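You operate a simulated robot arm through the tools that you are given. There is no shell and no other tool.

You are at the controls of a simulated robot arm. One attempt, no reset.

JOB
Put the blue filter before the corner slit, seat the 600 /mm grating and bring the blue line into view.
Fine: filter from the small dark tray on to the filter stand; grating from the long pale tray on to the prism table; first line on the knob side; clamp the arm after; lamp off at the end; other filters, gratings, knobs and spectrometers alone. Set down upright: what you pick out.

Only the result counts: the job must be done as asked and must still hold three seconds after the hand-in. Knocking over, shifting, dropping, spilling or breaking anything else fails it.

ROBOT AND FRAMES
A 7-joint arm with a two-finger parallel gripper, fixed in place. Base frame: the origin is on the floor under the middle of its stand, x ahead of it, y to its left, z up; the work surface is at about z = 800. Lengths are in mm, angles in rad, forces in N, time in s.
It reaches about 1247 mm from its shoulder. Its first joint turns from -2.304 to 2.304 rad. Payload 3.91 kg.
The tool frame sits at the grasp point between the pads (the TCP): z along the fingers, y along the line on which they close. The tips reach 30 mm beyond it. The gripper opens to 110 mm. The fingers are 20 mm wide and 10 mm thick; the gripper's body (48 by 112 mm) begins 55 mm behind the TCP.
Orientation is that of the tool frame in the base frame, as a unit quaternion [w, x, y, z]. With the fingers straight down and closing along the base's y, the tool's x points along the base's -x, its y along +y and its z along -z.

CONTROLS
- The arm moves only by the tool drive_tool. Its argument "rows" is a list of rows, each a list of 7 numbers: the shift along the tool's x, y, z in units of 150 mm (1.0 is 150 mm), then the turn, a rotation vector about the tool's x, y, z in units of 180 degrees (1.0 is 180 degrees), then the opening, from 0 (shut) to 1 (fully open). In form: [[dx, dy, dz, wx, wy, wz, gripper], ...]. A call has 1 to 20 rows; each row is the pose to reach, as a shift and turn from the pose commanded when the call began, along the tool's axes at that moment. A call with a number of a shift or a turn outside -1 to 1 is refused whole. Rows are played at 5 a second. More than 50 mm and 0.15 rad between two rows, or a gripper value outside its range, and nothing of the call is played. Where a pose cannot be reached the arm comes as near as it can. A force on the tool above 60 N (or 10 N above the force at the start of the call, whichever is more), or a blocked arm, ends the call early, and 0.2 s more pass. The fingers move at their own pace (about 108 mm/s each) and stop on an object; they squeeze with about 24 N. The grip force told is the motor's: it shows also when the fingers shut on nothing. Time passes only in rows, and 0.2 s behind the last, so rows that repeat a pose let the fingers close. The reply holds the time, the measured pose of the TCP, the force on the tool along the base axes, the opening and the grip force, in the units named above and with some noise, with the torque about the TCP (base axes, N m) and any sound that the robot's microphone picked up, and new pictures: "views" is both (left out), scene, wrist or none.
- Cameras (640 x 400 px; columns grow to the right, rows downward): "scene" is fixed at [399, 497.2, 1601.9]; the picture's right is [0.32, -0.95, 0.00], its down [-0.93, -0.32, -0.18] and it looks along [0.17, 0.06, -0.98] (base axes); focal length 309 px, centre (320, 200). "wrist" rides on the gripper at [72, 17, -103] in the tool frame; the picture's right is [-0.23, 0.97, 0.00], its down [-0.76, -0.18, -0.62] and it looks along [-0.61, -0.14, 0.78] (tool axes); focal length 222 px, centre (320, 200).
- locate(camera, pixels): for up to 12 pixels [column, row] of the newest picture of that camera ("zoom" is the newest enlarged one), the place [x, y, z] in the base frame of the surface seen there, good to about 2 mm, but the place of the scene camera against the robot may be out by one fixed shift of up to 25 mm in any direction. No time passes.
- inspect(camera, box): a new picture of the part [left, top, right, bottom] of that camera's present view, enlarged. No time passes.
- job_done(): hands the job in; it is judged then, once.

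Open the gripper and draw the arm clear of the work before you hand the job in, unless the task says otherwise.

The tools are called as a command line: name --pt "numbers of a row" for each row, then --argument value for the rest, lists and objects as JSON in quotes. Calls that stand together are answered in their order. drive_tool: Moves the arm, as the interface text tells. Its arguments: {"type":"object","properties":{"rows":{"type":"array"},"views":{"type":"string","enum":["both","scene","wrist","none"]}},"required":["rows"]} The other tools are called the same way: locate (camera, pixels) gives the place of the surface under pixels of a picture; inspect (camera, box) takes an enlarged picture of a part of a camera's view; job_done () hands the job in.

At the start:

```text
time: 0.0
eef_pos: [340.4, 629.9, 1130.7]
orientation: [0.0, 0.0, 1.0, 0.0]
force: [-0.6, 0.6, -1.2]
moment: [0.0, -0.03, -0.02]
gripper_width: 109.8
finger_force: 0.1
```

scene: 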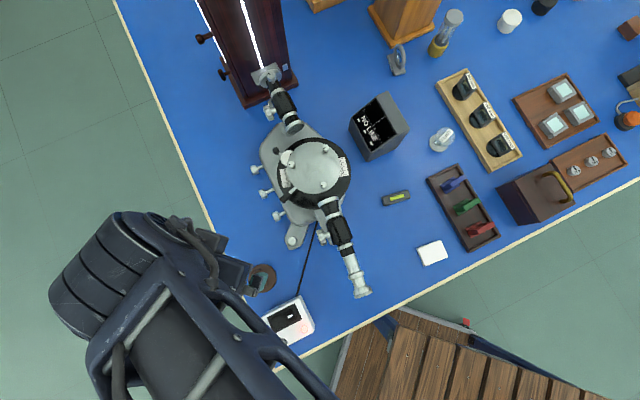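
wrist: 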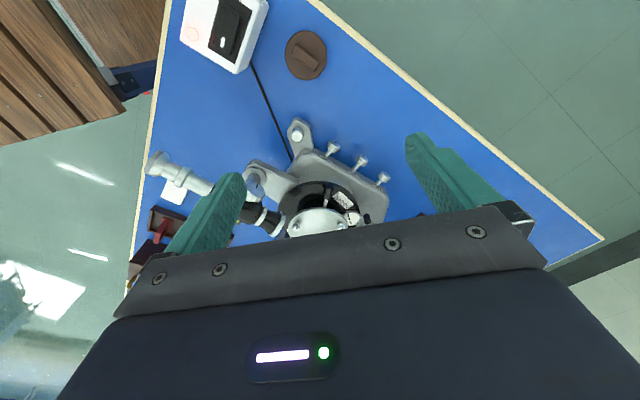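

I start by looking closely at the scene: the spectrometer around (310,175), the dark small tray around (463,207), the pale long tray around (479,119), and the box at (378,127).

inspect --camera "scene" --box '[230, 50, 390, 150]'

inspect --camera "scene" --box '[240, 120, 400, 220]'

inspect --camera "scene" --box '[400, 60, 560, 160]'

inspect --camera "scene" --box '[400, 160, 560, 260]'

inspect --camera "scene" --box '[230, 210, 390, 310]'

inspect --camera "scene" --box '[180, 0, 340, 100]'

```text
4.00 times, centred on (310, 100) of scene
```

zoom: 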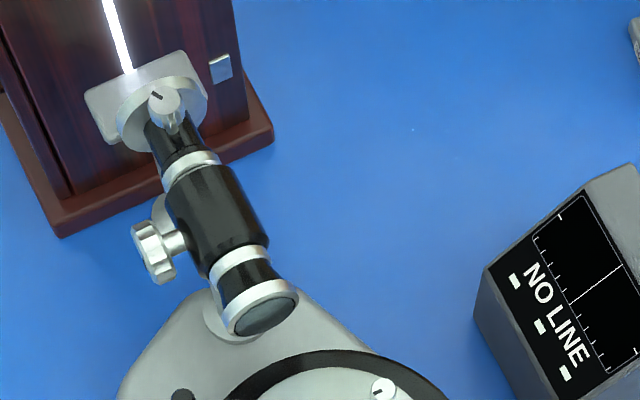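

```text
4.00 times, centred on (320, 170) of scene
```

zoom: 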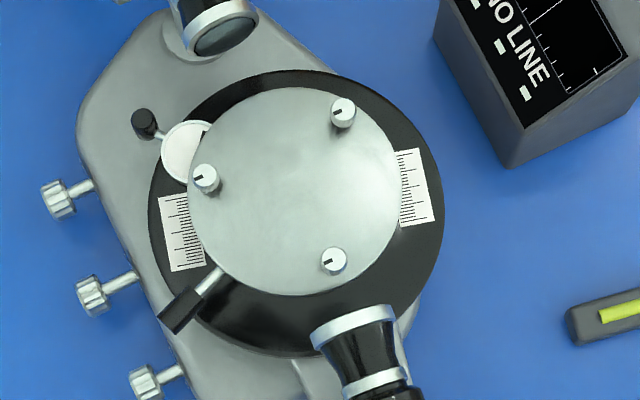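

```text
4.00 times, centred on (480, 110) of scene
```

zoom: 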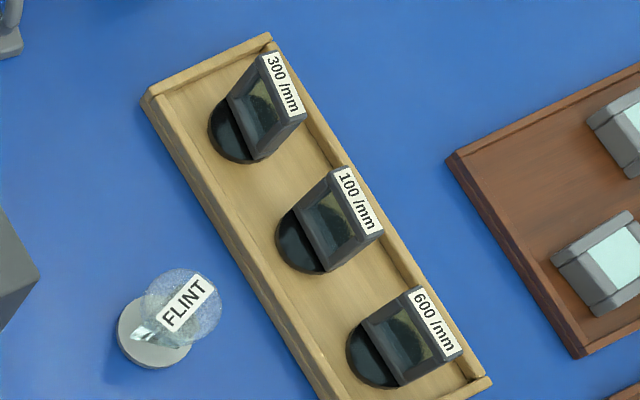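

```text
4.00 times, centred on (480, 210) of scene
```

zoom: 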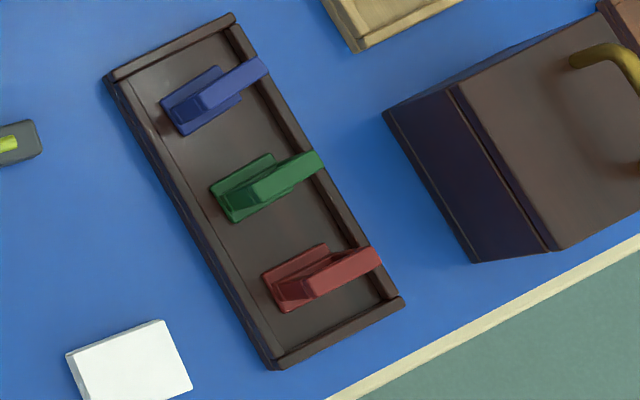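

```text
4.00 times, centred on (310, 260) of scene
```

zoom: 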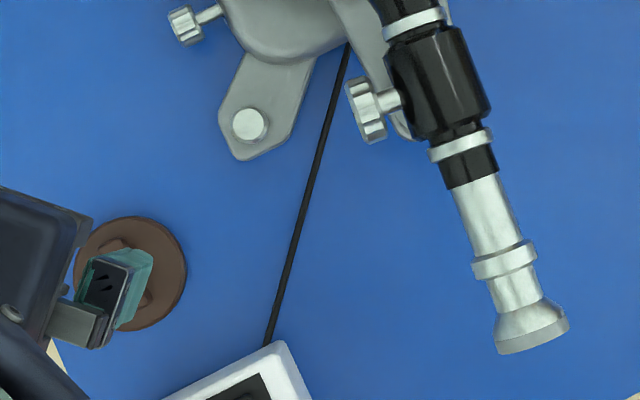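

```text
4.00 times, centred on (260, 50) of scene
```

zoom: 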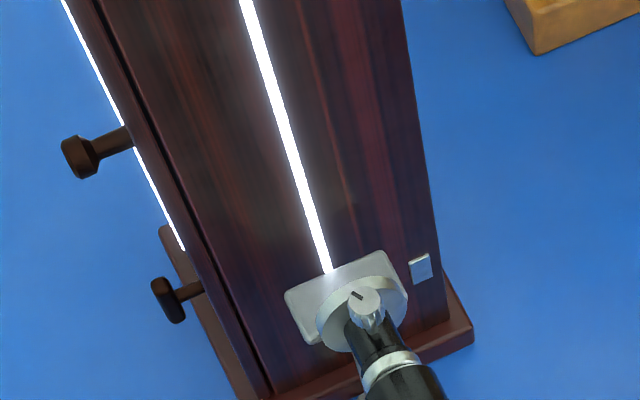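

The arm covers part of the view; I enlarge the wrist picture around the brown disc (305,55), the switch box (225,30) and the spectrometer, and the remaining scene parts.

inspect --camera "wrist" --box '[170, 0, 330, 100]'

inspect --camera "wrist" --box '[240, 110, 400, 210]'

inspect --camera "scene" --box '[340, 0, 640, 188]'

inspect --camera "scene" --box '[340, 80, 420, 130]'

inspect --camera "scene" --box '[240, 50, 320, 100]'

locate --camera "scene" --pixels '[[268, 278], [290, 320], [312, 165], [270, 75], [345, 240], [362, 293], [457, 184], [467, 205], [480, 228], [500, 145], [290, 105], [378, 127]]'

```text
4.00 times, centred on (250, 50) of wrist
```

zoom: 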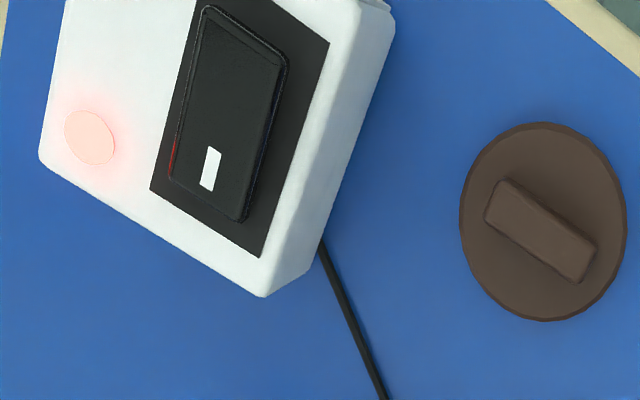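

```text
4.00 times, centred on (320, 160) of wrist
```

zoom: 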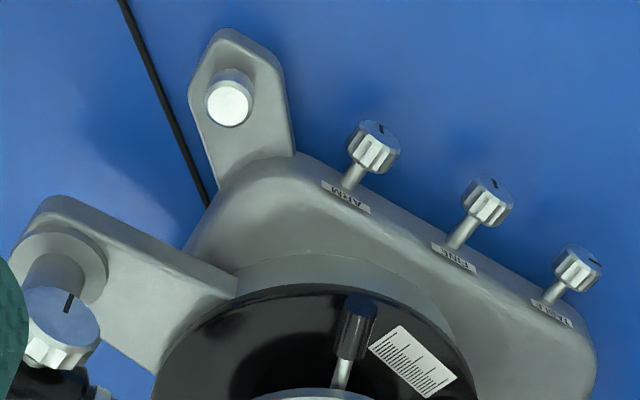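

```text
2.13 times, centred on (490, 94) of scene
```

zoom: 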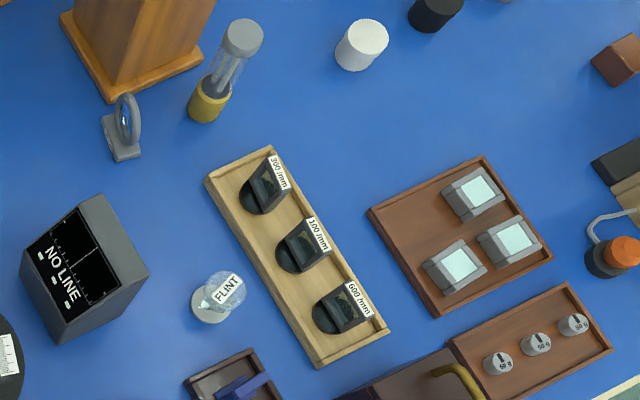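

```text
8.00 times, centred on (380, 105) of scene
```

zoom: 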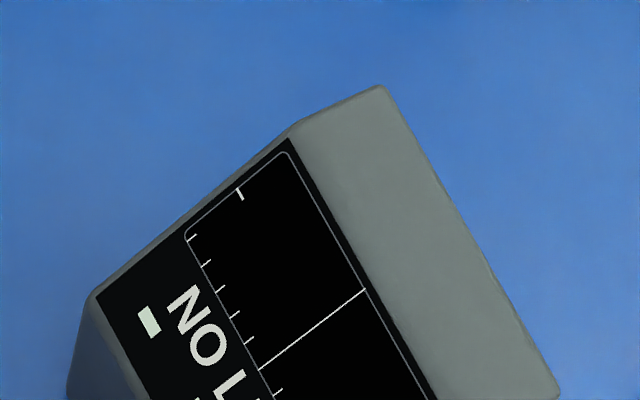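

```text
8.00 times, centred on (280, 75) of scene
```

zoom: 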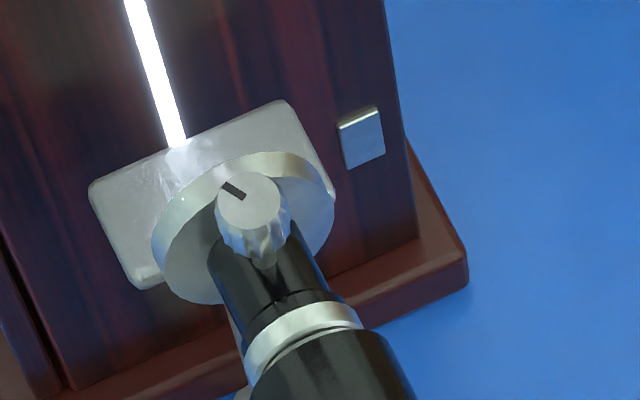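

```text
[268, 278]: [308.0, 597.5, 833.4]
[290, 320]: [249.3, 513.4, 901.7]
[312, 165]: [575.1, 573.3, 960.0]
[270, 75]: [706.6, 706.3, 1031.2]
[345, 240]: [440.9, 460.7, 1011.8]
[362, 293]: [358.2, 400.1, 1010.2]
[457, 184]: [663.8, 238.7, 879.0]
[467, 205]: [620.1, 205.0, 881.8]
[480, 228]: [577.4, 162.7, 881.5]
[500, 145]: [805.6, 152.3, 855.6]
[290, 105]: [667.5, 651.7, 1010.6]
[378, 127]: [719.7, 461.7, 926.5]
```

The readable parts are the ARM / FINE / TABLE knobs on the base plate, the NO LINE display, the switch box and a brown disc with a bar near (262,278). I move the arm up and to the right so it clears the scene picture.

drive_tool --pt "0 0 -0.2 0 0 0 1" --pt "0 -0.2 -0.4 0 0 0 1" --pt "0 -0.5 -0.5 0 0 0 1" --pt "0 -0.8 -0.5 0 0 0 1" --pt "0 -1 -0.5 0 0 0 1" --views "wrist"

drive_tool --pt "0 -0.3 0 0 0 0 1" --pt "0 -0.6 0 0 0 0 1" --pt "0 -0.9 0 0 0 0 1" --pt "0 -1 0 0 0 0 1" --views "wrist"

drive_tool --pt "0 -0.3 0 0 0 0 1" --pt "0 -0.6 0 0 0 0 1" --pt "0 -0.9 0 0 0 0 1" --pt "0 -1 0 0 0 0 1" --views "both"

```text
time: 1.2
eef_pos: [339.3, 480.3, 1205.9]
orientation: [-0.001, 0.0, 1.0, 0.0]
force: [0.1, 0.4, 0.7]
moment: [-0.03, 0.0, 0.01]
gripper_width: 109.9
finger_force: 0.1
```

wrist: 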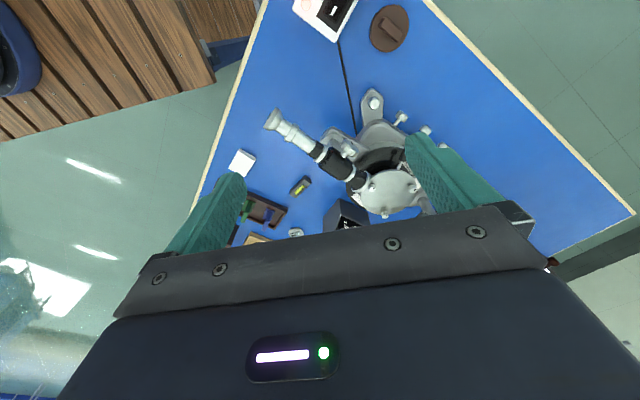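

```text
time: 2.2
eef_pos: [340.3, 329.0, 1205.9]
orientation: [0.0, 0.0, 1.0, 0.0]
force: [0.1, 0.6, 0.4]
moment: [-0.01, -0.05, -0.02]
gripper_width: 109.8
finger_force: 0.0
```

wrist: 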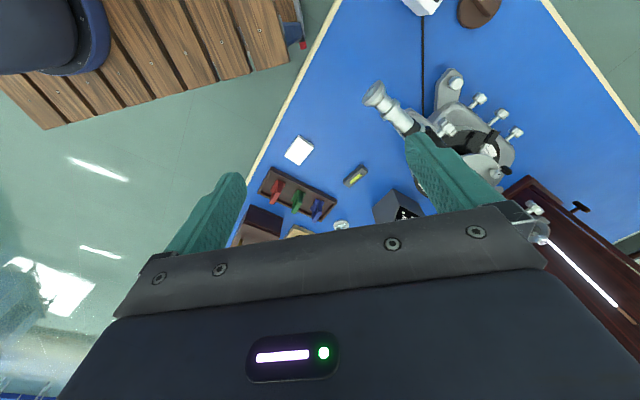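

```text
time: 3.2
eef_pos: [339.4, 179.4, 1206.3]
orientation: [0.0, -0.001, 1.0, 0.0]
force: [0.3, 1.2, 0.0]
moment: [-0.01, 0.04, -0.02]
gripper_width: 110.2
finger_force: 0.0
```

scene: 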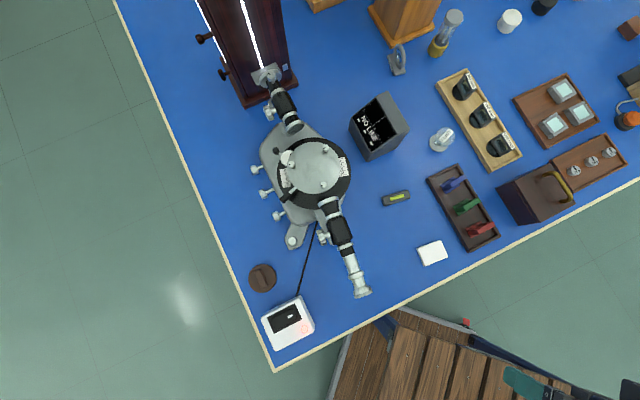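
wrist: 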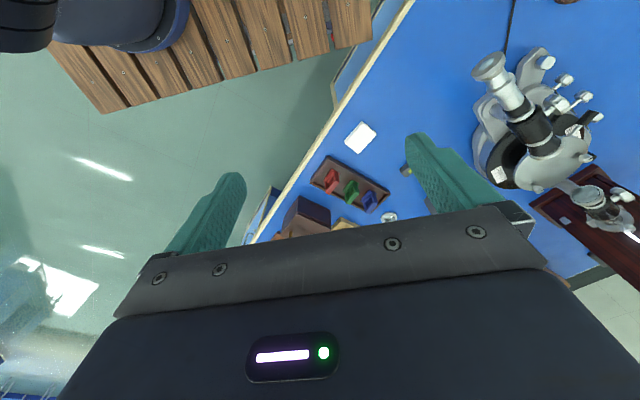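

Now the whole bench is visible; I enlarge the brown disc (262,278), the ring holder (398,58), the slit area (270,78), filters (460,205), 600 /mm grating (503,146) and the display (376,122).

inspect --camera "scene" --box '[230, 250, 326, 310]'

inspect --camera "scene" --box '[366, 20, 478, 90]'

inspect --camera "scene" --box '[420, 155, 516, 215]'

inspect --camera "scene" --box '[470, 120, 534, 160]'

inspect --camera "scene" --box '[340, 90, 420, 160]'

inspect --camera "scene" --box '[250, 290, 330, 350]'

inspect --camera "wrist" --box '[460, 30, 640, 240]'

```text
6.67 times, centred on (278, 280) of scene
```

zoom: 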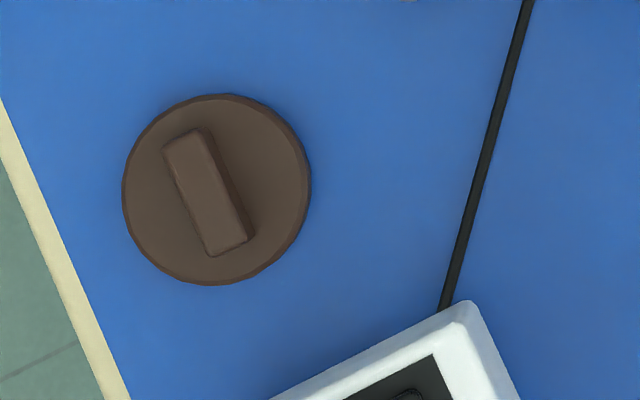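

```text
5.71 times, centred on (422, 55) of scene
```

zoom: 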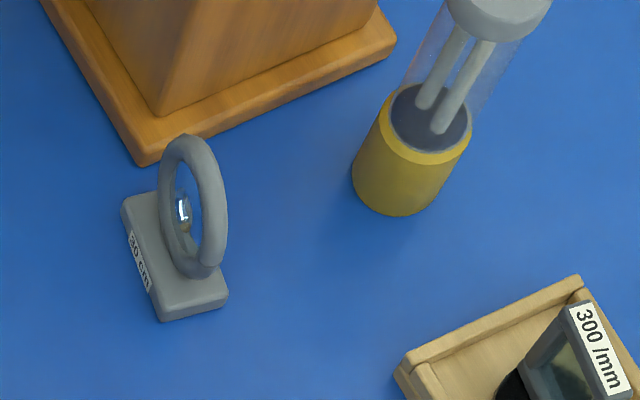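

```text
6.67 times, centred on (468, 185) of scene
```

zoom: 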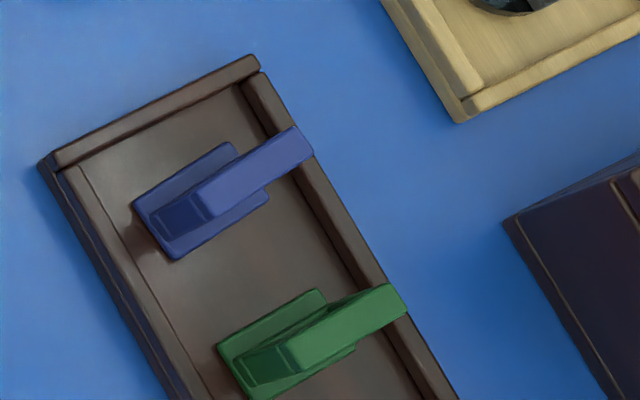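

```text
10.00 times, centred on (502, 140) of scene
```

zoom: 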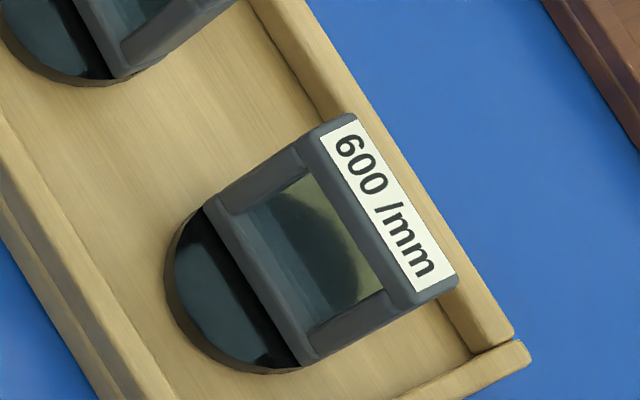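

```text
5.71 times, centred on (380, 125) of scene
```

zoom: 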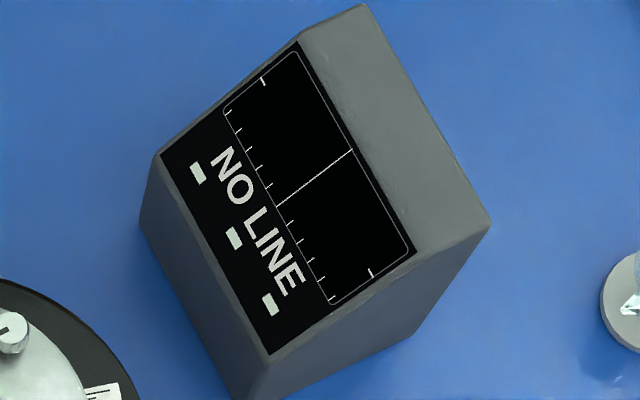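

```text
6.67 times, centred on (290, 320) of scene
```

zoom: 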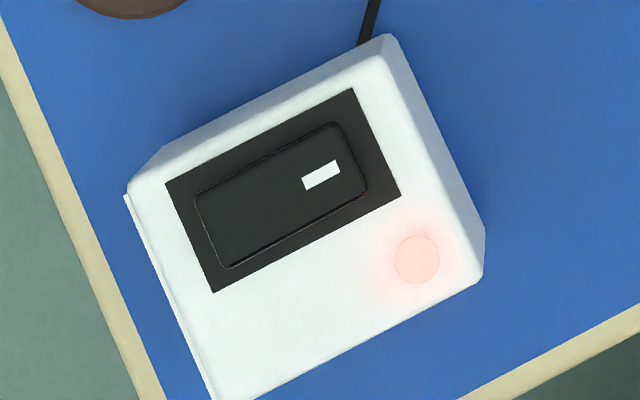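

```text
1.90 times, centred on (550, 135) of wrist
```

zoom: 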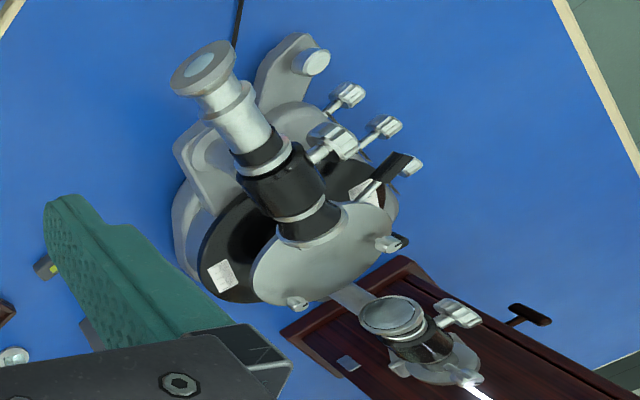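

No separate stand is visible yet besides the brown disc; I raise and turn the wrist camera leftward to look at the tower with the lit slits and the area beyond the scene picture's top edge.

drive_tool --pt "0 0.1 -0.15 0 0 -0.04 1" --pt "0 0.2 -0.3 0 0 -0.08 1" --pt "0 0.3 -0.45 0 0 -0.12 1" --pt "0 0.4 -0.6 0 0 -0.16 1" --pt "0 0.5 -0.7 0 0 -0.2 1" --pt "0 0.6 -0.7 0 0 -0.24 1" --views "none"

drive_tool --pt "0 0 0 0 -0.04 0 1" --pt "0 0 0 0 -0.08 0 1" --pt "0 0 0 0 -0.12 0 1" --pt "0 0 0 0 -0.16 0 1" --pt "0 0 0 0 -0.2 0 1" --views "wrist"

```text
time: 4.6
eef_pos: [340.4, 269.5, 1312.0]
orientation: [0.0, -0.369, 0.93, 0.0]
force: [-0.4, -0.1, 0.5]
moment: [0.04, 0.0, 0.01]
gripper_width: 110.1
finger_force: 0.0
```

```text
time: 5.8
eef_pos: [341.3, 269.9, 1310.1]
orientation: [0.287, -0.35, 0.885, 0.113]
force: [0.3, -0.2, -0.6]
moment: [-0.03, -0.02, 0.0]
gripper_width: 110.2
finger_force: 0.0
```

wrist: 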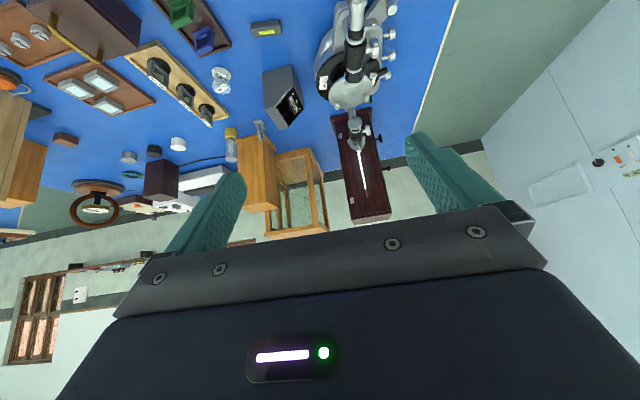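

Upside-down view: the tower with the lit slit near (360,170), more cases behind at (275,180). I enlarge these regions.

inspect --camera "wrist" --box '[300, 0, 428, 80]'

inspect --camera "wrist" --box '[300, 80, 428, 230]'

inspect --camera "wrist" --box '[0, 100, 260, 260]'

inspect --camera "wrist" --box '[200, 60, 340, 240]'

locate --camera "wrist" --pixels '[[360, 185], [372, 215], [355, 150], [353, 115], [350, 95], [345, 60], [290, 220], [260, 200], [95, 210]]'

```text
5.00 times, centred on (364, 40) of wrist
```

zoom: 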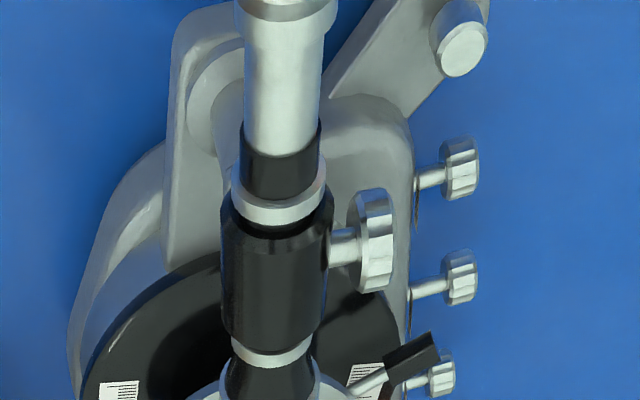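

```text
2.67 times, centred on (364, 155) of wrist
```

zoom: 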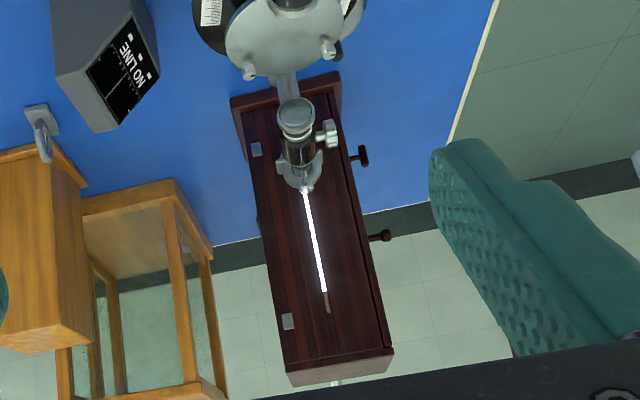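

```text
2.46 times, centred on (130, 180) of wrist
```

zoom: 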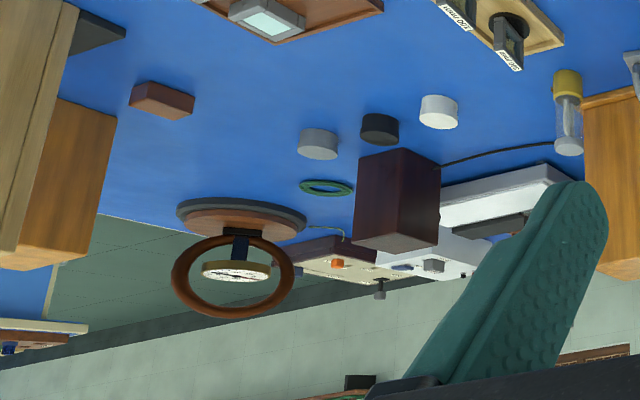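

```text
2.22 times, centred on (270, 150) of wrist
```

zoom: 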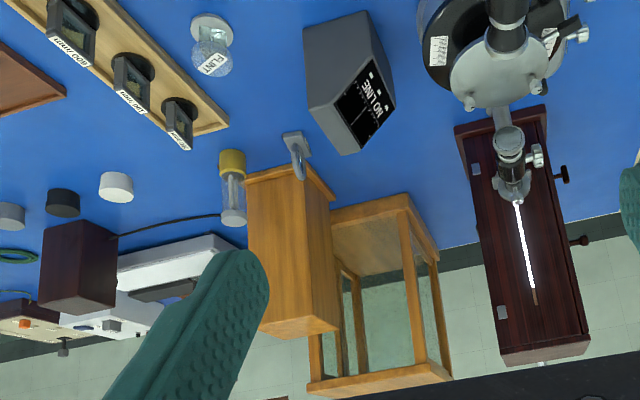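

```text
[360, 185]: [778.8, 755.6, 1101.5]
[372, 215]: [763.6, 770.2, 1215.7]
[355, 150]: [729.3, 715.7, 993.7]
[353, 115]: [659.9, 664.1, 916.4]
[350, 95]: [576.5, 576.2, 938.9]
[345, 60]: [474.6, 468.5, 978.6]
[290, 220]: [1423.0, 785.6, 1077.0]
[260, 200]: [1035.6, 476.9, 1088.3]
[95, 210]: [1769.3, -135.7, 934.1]
```

The silver plate just behind the slit disc, around (262,72)-(275,80) in the scene, may be a horizontal shelf (the filter stand). I measure its points.

inspect --camera "scene" --box '[244, 50, 308, 90]'

locate --camera "zoom" --pixels '[[105, 235], [130, 290], [160, 350], [150, 230], [260, 130], [330, 110], [380, 200], [350, 150], [250, 200], [400, 250], [300, 240], [200, 40]]'

```text
10.00 times, centred on (276, 70) of scene
```

zoom: 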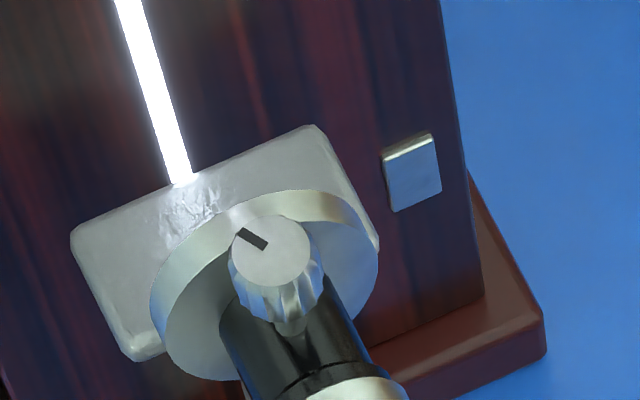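

```text
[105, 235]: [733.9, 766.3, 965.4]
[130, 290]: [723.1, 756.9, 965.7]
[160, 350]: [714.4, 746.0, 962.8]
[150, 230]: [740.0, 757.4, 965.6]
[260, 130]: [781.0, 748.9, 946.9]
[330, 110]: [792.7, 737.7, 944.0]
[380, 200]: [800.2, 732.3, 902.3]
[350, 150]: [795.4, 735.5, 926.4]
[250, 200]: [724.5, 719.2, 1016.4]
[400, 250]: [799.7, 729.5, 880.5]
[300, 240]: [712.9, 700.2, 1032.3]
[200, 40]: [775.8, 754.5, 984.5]
```

The plate is a horizontal shelf at about z = 965 just behind the slit disc: that is the filter stand. I level the tool again and go above the spectrometer for a closer calibrated wrist view.

drive_tool --pt "0 0 0 0 0.04 0 1" --pt "0 0 0 0 0.08 0 1" --pt "0 0 0 0 0.12 0 1" --pt "0 0 0 0 0.16 0 1" --pt "0 0 0 0 0.2 0 1" --views "none"

drive_tool --pt "-0.3 0.05 0 0 0 0 1" --pt "-0.6 0.1 0 0 0 0 1" --pt "-0.9 0.2 0 0 0 0 1" --pt "-1 0.3 0 0 0 0 1" --views "both"

```text
time: 7.0
eef_pos: [339.7, 270.6, 1312.5]
orientation: [0.0, -0.368, 0.93, -0.001]
force: [-0.3, -0.2, 0.4]
moment: [0.04, -0.01, 0.02]
gripper_width: 110.0
finger_force: 0.1
```

```text
time: 8.0
eef_pos: [417.8, 405.8, 1311.6]
orientation: [0.002, -0.368, 0.93, 0.0]
force: [-0.3, -0.6, -0.1]
moment: [0.02, -0.04, 0.06]
gripper_width: 109.7
finger_force: 0.1
```

scene: 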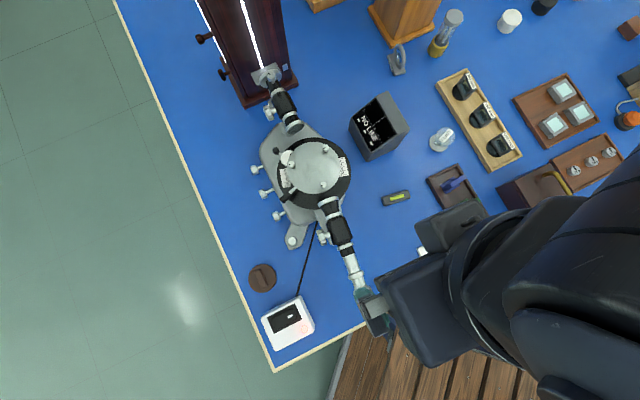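
wrist: 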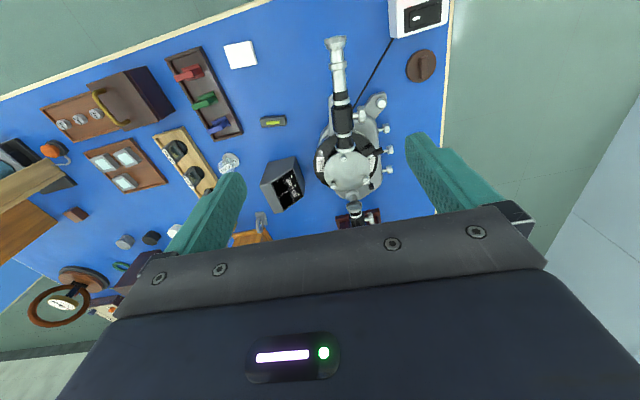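

I compare the same features in both cameras (levelling screws on the prism table, knobs, feet) to find the scene camera's fixed shift.

inspect --camera "wrist" --box '[300, 80, 420, 230]'

inspect --camera "wrist" --box '[370, 0, 466, 100]'

locate --camera "scene" --pixels '[[325.75, 148], [291.5, 164.5], [323.25, 185], [311, 165], [291.5, 242.5], [262, 277], [285.5, 367]]'

```text
2.67 times, centred on (360, 155) of wrist
```

zoom: 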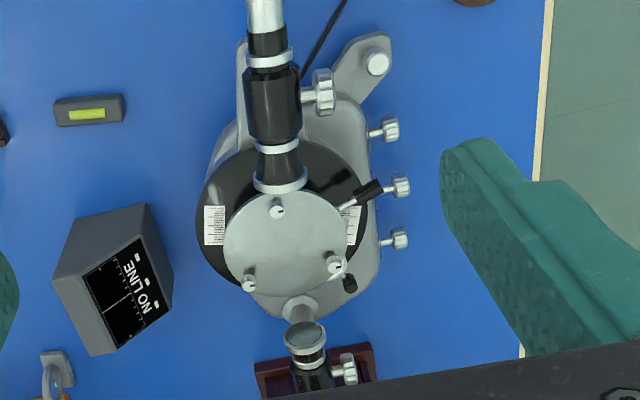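

```text
4.00 times, centred on (418, 50) of wrist
```

zoom: 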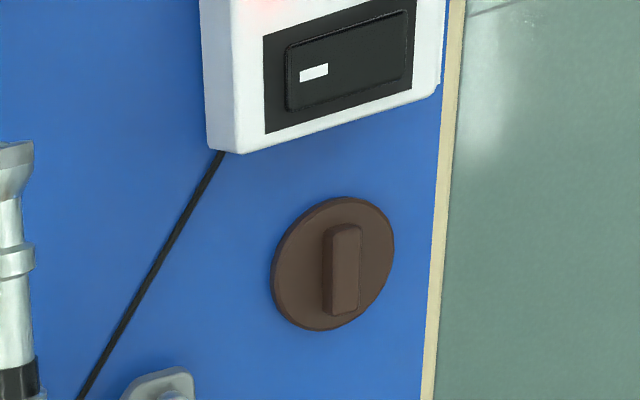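

```text
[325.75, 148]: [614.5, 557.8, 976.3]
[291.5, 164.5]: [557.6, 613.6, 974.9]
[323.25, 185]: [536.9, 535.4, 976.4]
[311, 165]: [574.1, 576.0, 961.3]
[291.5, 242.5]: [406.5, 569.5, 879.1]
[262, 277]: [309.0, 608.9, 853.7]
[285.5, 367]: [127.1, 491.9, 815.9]
```

I locate the same screws in the wrist picture: near (343.5,158.7), (333.4,186.5), (365.2,179).

locate --camera "wrist" --pixels '[[343.5, 158.7], [333.4, 186.5], [365.2, 179], [347, 172], [381.5, 104], [421, 66], [443, 100], [343, 202]]'

```text
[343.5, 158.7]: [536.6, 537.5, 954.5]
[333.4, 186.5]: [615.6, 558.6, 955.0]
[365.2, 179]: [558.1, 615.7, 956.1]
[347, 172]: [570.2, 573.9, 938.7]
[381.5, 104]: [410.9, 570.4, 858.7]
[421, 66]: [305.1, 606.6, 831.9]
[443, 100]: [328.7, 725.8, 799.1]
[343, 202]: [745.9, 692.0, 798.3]
```

Scene vs wrist agree in x,y (shift about −0.4, −1.7) but the scene reads about 20.7 mm too high. The beam axis runs along y = x (s direction), prism table centre ≈ (570, 570, 939), shelf ≈ z 945. I go over the blue filter tray for a close look.

drive_tool --pt "-0.05 -0.2 0.1 0 0 -0.002 1" --pt "-0.1 -0.4 0.25 0 0 -0.004 1" --pt "-0.15 -0.6 0.4 0 0 -0.006 1" --pt "-0.2 -0.8 0.55 0 0 -0.008 1" --pt "-0.22 -0.97 0.67 0 0 -0.01 1" --views "none"

drive_tool --pt "-0.05 -0.2 0.1 0 0 0 1" --pt "-0.1 -0.4 0.25 0 0 0 1" --pt "-0.15 -0.6 0.4 0 0 0 1" --pt "-0.2 -0.8 0.55 0 0 0 1" --pt "-0.22 -0.97 0.67 0 0 0 1" --views "both"

```text
time: 9.2
eef_pos: [541.5, 321.1, 1210.7]
orientation: [0.001, -0.383, 0.924, 0.0]
force: [-1.0, -0.2, -0.5]
moment: [-0.01, -0.04, 0.0]
gripper_width: 109.9
finger_force: 0.1
```

```text
time: 10.4
eef_pos: [668.5, 243.2, 1110.4]
orientation: [0.0, -0.382, 0.924, 0.0]
force: [0.6, 1.1, 0.0]
moment: [0.03, 0.01, -0.01]
gripper_width: 110.1
finger_force: 0.2
```

scene: 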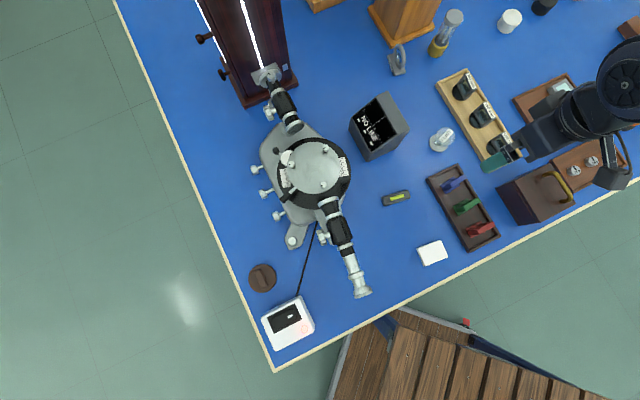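
wrist: 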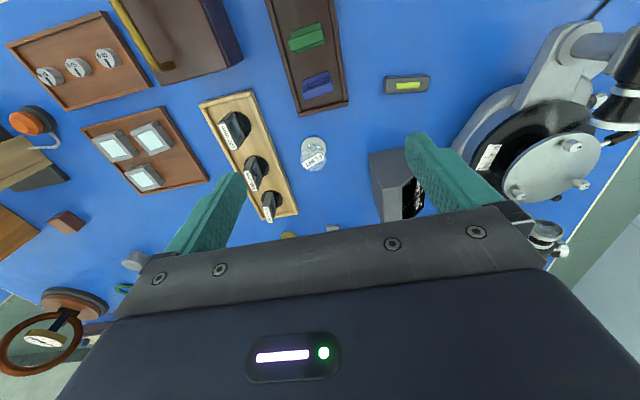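

The blue filter appears at (317,85), almost exactly under the tool point. I enlarge it and measure its edges.

inspect --camera "wrist" --box '[260, 20, 372, 120]'

inspect --camera "wrist" --box '[285, 60, 349, 110]'

```text
4.00 times, centred on (316, 70) of wrist
```

zoom: 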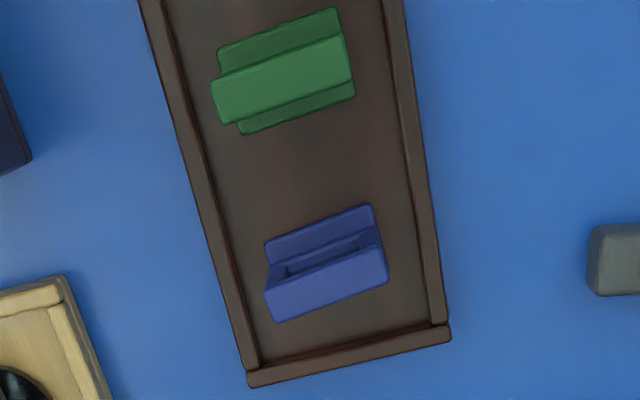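

```text
8.00 times, centred on (317, 85) of wrist
```

zoom: 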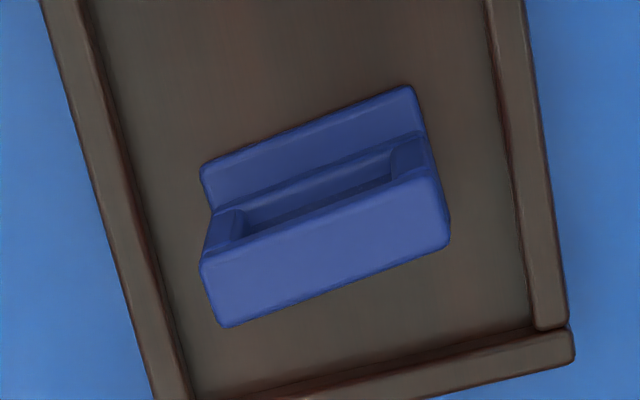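

I locate the filter's top corners, foot corners and the tray wall in this zoom.

locate --camera "zoom" --pixels '[[212, 272], [228, 317], [438, 238], [425, 180], [325, 245], [210, 172], [408, 96], [300, 140], [350, 180], [100, 180], [520, 180], [300, 60]]'

```text
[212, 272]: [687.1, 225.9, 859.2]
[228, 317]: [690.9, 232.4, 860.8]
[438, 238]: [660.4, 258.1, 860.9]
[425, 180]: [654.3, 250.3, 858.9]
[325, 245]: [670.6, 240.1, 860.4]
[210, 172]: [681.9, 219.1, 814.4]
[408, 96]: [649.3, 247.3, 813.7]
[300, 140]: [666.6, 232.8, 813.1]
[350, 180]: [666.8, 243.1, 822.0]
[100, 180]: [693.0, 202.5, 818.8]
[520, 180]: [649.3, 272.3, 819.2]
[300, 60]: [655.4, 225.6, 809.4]
```

Top of the blue filter: centre ≈ (673, 242), z ≈ 860, its width (≈41 mm) lies along ≈140°; tray wall tops at z ≈ 819. I align (turn −5°) and descend to z 1000 for another look.

drive_tool --pt "-0.005 -0.01 0.2 0 0 -0.01 1" --pt "-0.01 -0.02 0.45 0 0 -0.02 1" --pt "-0.0156 -0.027 0.733 0 0 -0.028 1" --pt "-0.0156 -0.027 0.733 0 0 -0.028 1" --views "wrist"

inspect --camera "wrist" --box '[256, 90, 384, 190]'

```text
time: 11.4
eef_pos: [671.2, 241.7, 1001.2]
orientation: [0.0, -0.423, 0.906, 0.001]
force: [-0.1, 0.7, 0.2]
moment: [-0.02, 0.02, 0.0]
gripper_width: 110.0
finger_force: 0.1
```

wrist: 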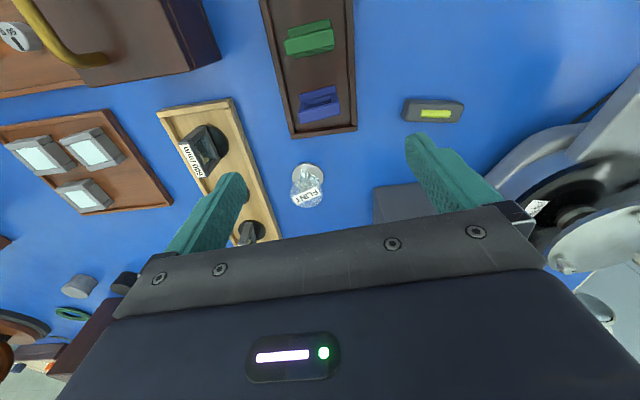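

```text
4.00 times, centred on (320, 140) of wrist
```

zoom: 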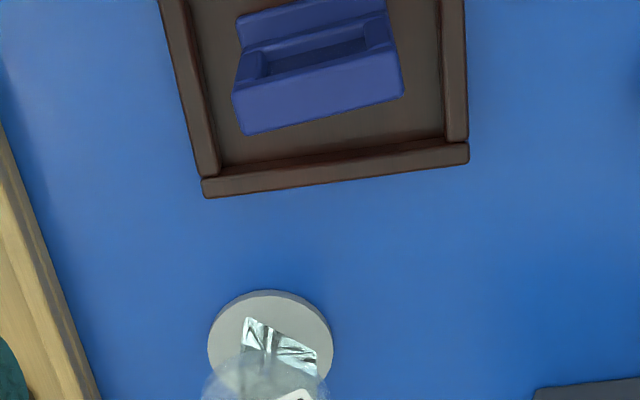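

The tray edge and filter are now square to the fingers, with the filter top centre at about (320,113) as expected beneath the tool point. I check its height once more by locating corners.

locate --camera "zoom" --pixels '[[240, 95], [250, 126], [396, 93], [385, 55], [320, 85], [245, 30], [380, 5], [210, 150], [456, 120], [300, 145], [270, 388]]'

```text
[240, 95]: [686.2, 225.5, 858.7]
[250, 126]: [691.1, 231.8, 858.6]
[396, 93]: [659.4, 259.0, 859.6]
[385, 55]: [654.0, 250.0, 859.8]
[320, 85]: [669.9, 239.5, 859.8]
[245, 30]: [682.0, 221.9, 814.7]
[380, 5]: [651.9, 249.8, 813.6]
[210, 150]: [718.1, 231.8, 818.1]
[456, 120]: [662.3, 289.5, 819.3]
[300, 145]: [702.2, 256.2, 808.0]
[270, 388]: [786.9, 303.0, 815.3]
```

Centre confirmed at (672.7, 241.6), top z ≈ 859.5. I descend to TCP z ≈ 856 (tips at 826, above the tray walls) and then close gently.

drive_tool --pt "-0.006 -0.008 0.25 0 0 0 1" --pt "-0.006 -0.008 0.5 0 0 0 1" --pt "-0.006 -0.008 0.75 0 0 0 1" --pt "-0.006 -0.008 0.9 0 0 0 1" --pt "-0.006 -0.008 0.968 0 0 0 1" --pt "-0.006 -0.008 0.968 0 0 0 1" --views "wrist"

```text
time: 12.8
eef_pos: [675.1, 242.7, 855.7]
orientation: [0.0, -0.423, 0.906, -0.001]
force: [-0.9, 0.2, 0.2]
moment: [-0.02, 0.0, 0.03]
gripper_width: 110.1
finger_force: 0.1
```

wrist: 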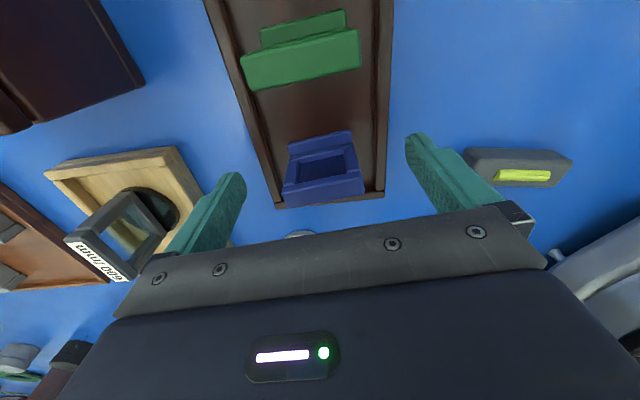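

Fingers straddle the filter symmetrically, above the tray walls. I close on it.

drive_tool --pt "0 0 0 0 0 0 0.5" --pt "0 0 0 0 0 0 0.3" --pt "0 0 0 0 0 0 0.1" --pt "0 0 0 0 0 0 0.0" --pt "0 0 0 0 0 0 0.0" --pt "0 0 0 0 0 0 0.0" --views "wrist"

```text
time: 14.2
eef_pos: [674.5, 241.1, 855.4]
orientation: [0.0, -0.423, 0.906, -0.001]
force: [-0.2, -0.9, 0.0]
moment: [0.01, 0.02, -0.02]
gripper_width: 45.3
finger_force: 24.1
```

wrist: 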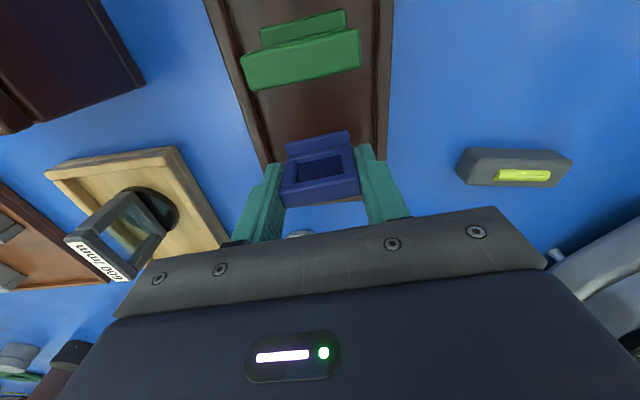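

Gripped (45 mm wide, 24 N). I lift straight up.

drive_tool --pt "0 0 -0.1 0 0 0 0" --pt "0 0 -0.3 0 0 0 0" --pt "0 0 -0.6 0 0 0 0" --pt "0 0 -0.9 0 0 0 0" --pt "0 0 -1.0 0 0 0 0" --views "wrist"

inspect --camera "wrist" --box '[220, 100, 420, 225]'

```text
time: 15.4
eef_pos: [673.1, 241.2, 1005.0]
orientation: [0.0, -0.423, 0.906, 0.0]
force: [0.8, 0.5, -0.7]
moment: [0.0, -0.01, -0.02]
gripper_width: 0.0
finger_force: 23.8
```

wrist: 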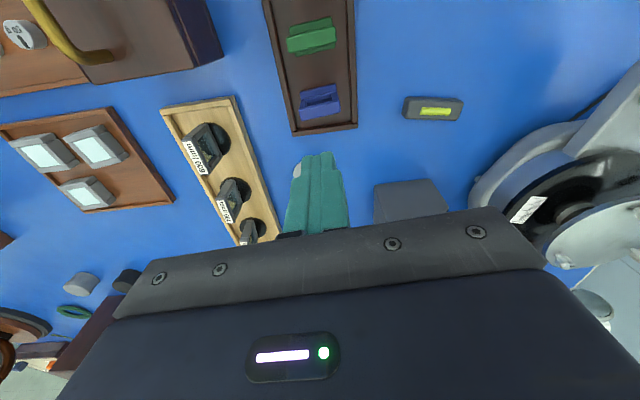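

```text
3.20 times, centred on (320, 162) of wrist
```

zoom: 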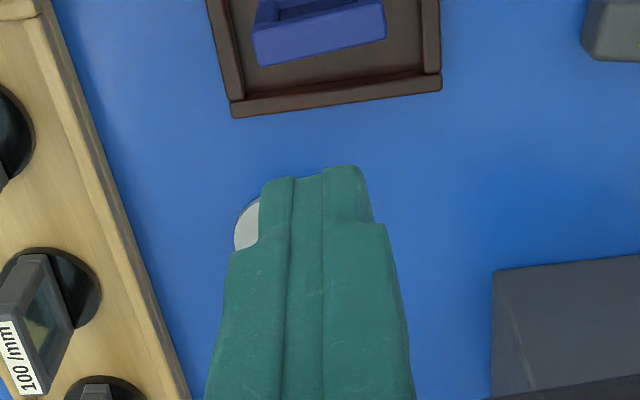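

The fingers shut on nothing: the filter slipped out and still stands upright in its tray at (320,103). I measure where it is now and look closely.

inspect --camera "wrist" --box '[288, 80, 352, 120]'

locate --camera "zoom" --pixels '[[132, 268], [155, 338], [500, 245], [482, 165], [320, 260], [140, 130], [455, 55], [300, 130], [310, 215], [60, 150], [560, 150], [320, 400]]'

```text
10.00 times, centred on (320, 100) of wrist
```

zoom: 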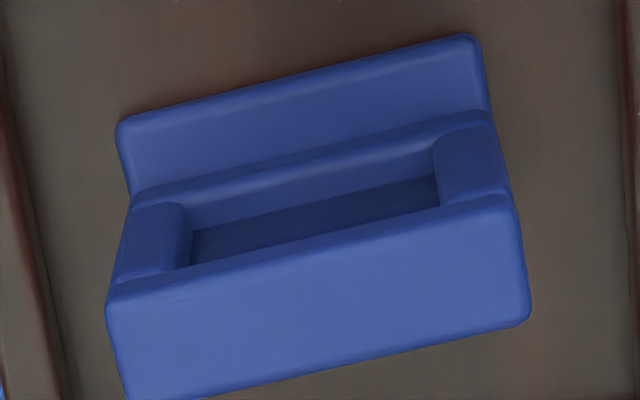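

```text
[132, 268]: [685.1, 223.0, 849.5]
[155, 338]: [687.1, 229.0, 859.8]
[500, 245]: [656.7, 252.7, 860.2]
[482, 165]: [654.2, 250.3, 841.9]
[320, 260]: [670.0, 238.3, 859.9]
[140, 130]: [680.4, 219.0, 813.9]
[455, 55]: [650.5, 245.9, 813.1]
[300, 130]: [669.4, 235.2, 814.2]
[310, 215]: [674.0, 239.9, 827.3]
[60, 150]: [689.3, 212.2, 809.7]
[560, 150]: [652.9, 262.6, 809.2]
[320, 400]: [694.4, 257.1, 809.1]
```

The filter has not moved. I open, go down again slightly deeper (tips ≈ 821, still above the tray walls at 819), and will grip and lift slowly.

drive_tool --pt "0 0 0 0 0 0 1" --pt "0 0 0 0 0 0 1" --pt "0 0 0.2 0 0 0 1" --pt "0 0 0.5 0 0 0 1" --pt "0 0 0.8 0 0 0 1" --pt "0 0 0.9 0 0 0 1" --pt "0 0 0.9 0 0 0 1" --views "none"

drive_tool --pt "0 0 0.06 0 0 0 1" --pt "0 0 0.12 0 0 0 1" --pt "0 0 0.12 0 0 0 1" --views "wrist"

inspect --camera "wrist" --box '[220, 100, 420, 225]'

```text
time: 17.0
eef_pos: [673.7, 241.5, 869.7]
orientation: [0.0, -0.423, 0.906, 0.0]
force: [0.3, 0.1, 0.4]
moment: [0.0, -0.03, 0.0]
gripper_width: 110.2
finger_force: 0.0
```

```text
time: 17.8
eef_pos: [674.0, 241.4, 851.3]
orientation: [0.0, -0.422, 0.906, 0.0]
force: [-0.8, -0.3, 0.5]
moment: [0.02, 0.01, -0.03]
gripper_width: 110.4
finger_force: 0.1
```

wrist: 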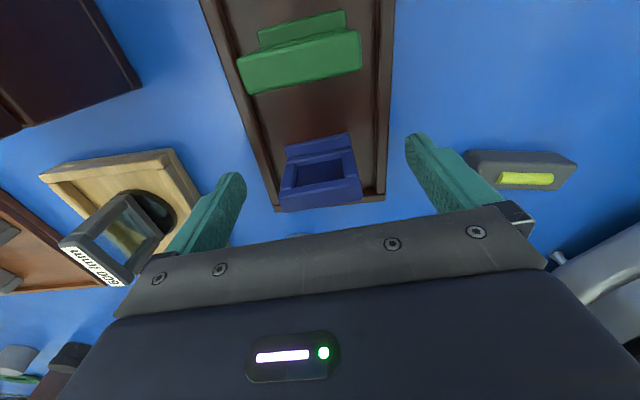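

```text
3.20 times, centred on (320, 162) of wrist
```

zoom: 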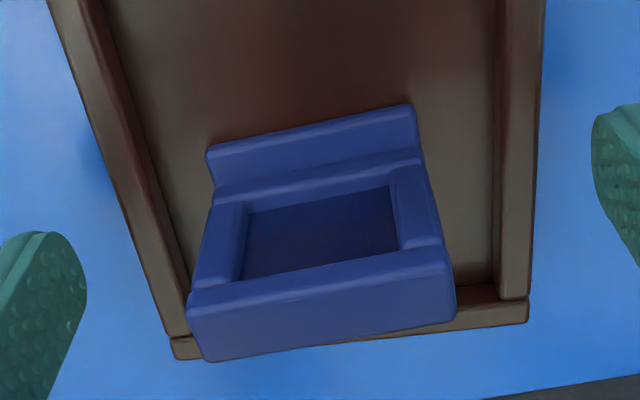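

The frame and pads are clear: the filter stands centred between the open fingers. I close and hold.

drive_tool --pt "0 0 0 0 0 0 0.5" --pt "0 0 0 0 0 0 0.4" --pt "0 0 0 0 0 0 0.3" --pt "0 0 0 0 0 0 0.2" --pt "0 0 0 0 0 0 0.0" --pt "0 0 0 0 0 0 0.0" --pt "0 0 0 0 0 0 0.0" --pt "0 0 0 0 0 0 0.0" --views "wrist"

inspect --camera "wrist" --box '[220, 100, 420, 225]'

```text
time: 19.6
eef_pos: [675.3, 241.9, 852.1]
orientation: [0.0, -0.423, 0.906, 0.0]
force: [-0.2, -0.2, 0.0]
moment: [0.0, -0.02, 0.01]
gripper_width: 45.5
finger_force: 24.4
```

wrist: 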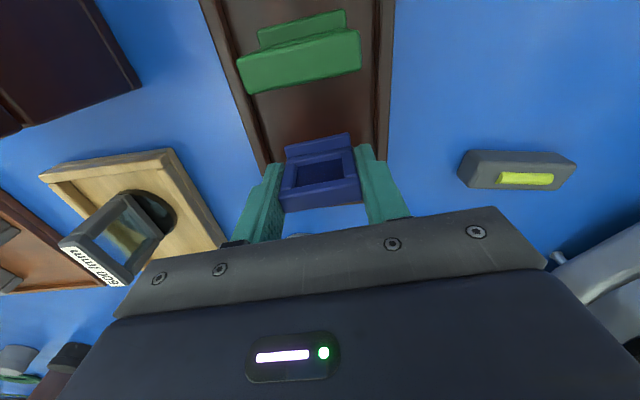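

```text
3.20 times, centred on (320, 162) of wrist
```

zoom: 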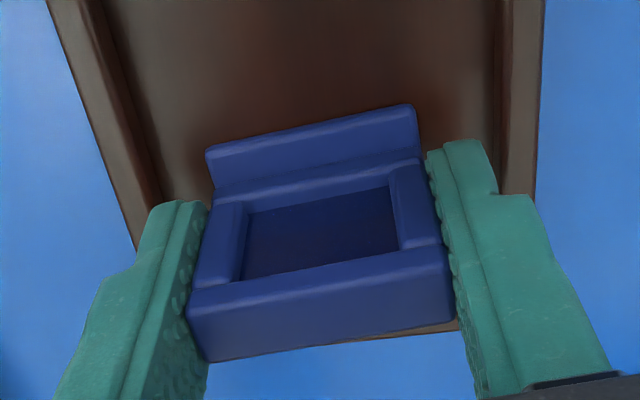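

Gripped at 45.5 mm. I lift slowly, a few millimetres at a time, and check whether it comes along.

drive_tool --pt "0 0 -0.01 0 0 0 0" --pt "0 0 -0.02 0 0 0 0" --pt "0 0 -0.04 0 0 0 0" --pt "0 0 -0.06 0 0 0 0" --pt "0 0 -0.08 0 0 0 0" --views "wrist"

inspect --camera "wrist" --box '[220, 100, 420, 225]'

```text
time: 20.8
eef_pos: [674.5, 241.3, 864.6]
orientation: [0.0, -0.423, 0.906, 0.001]
force: [-0.4, -0.2, 0.2]
moment: [-0.01, 0.01, -0.01]
gripper_width: 45.3
finger_force: 23.7
```

wrist: 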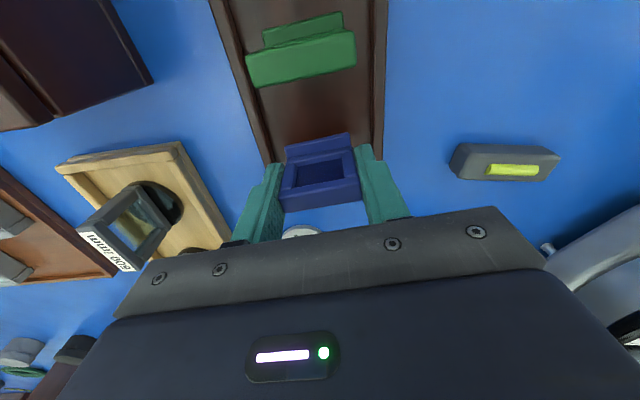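

```text
3.20 times, centred on (320, 162) of wrist
```

zoom: 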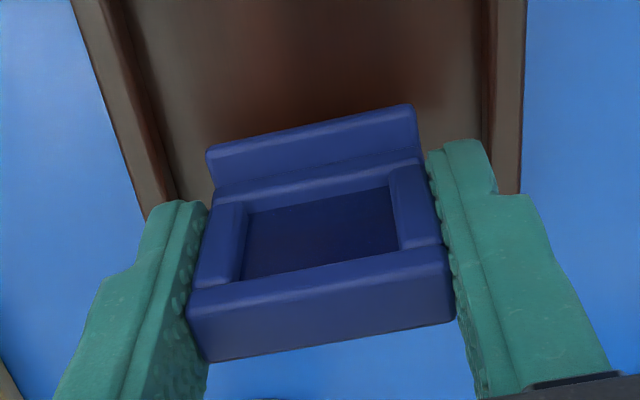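

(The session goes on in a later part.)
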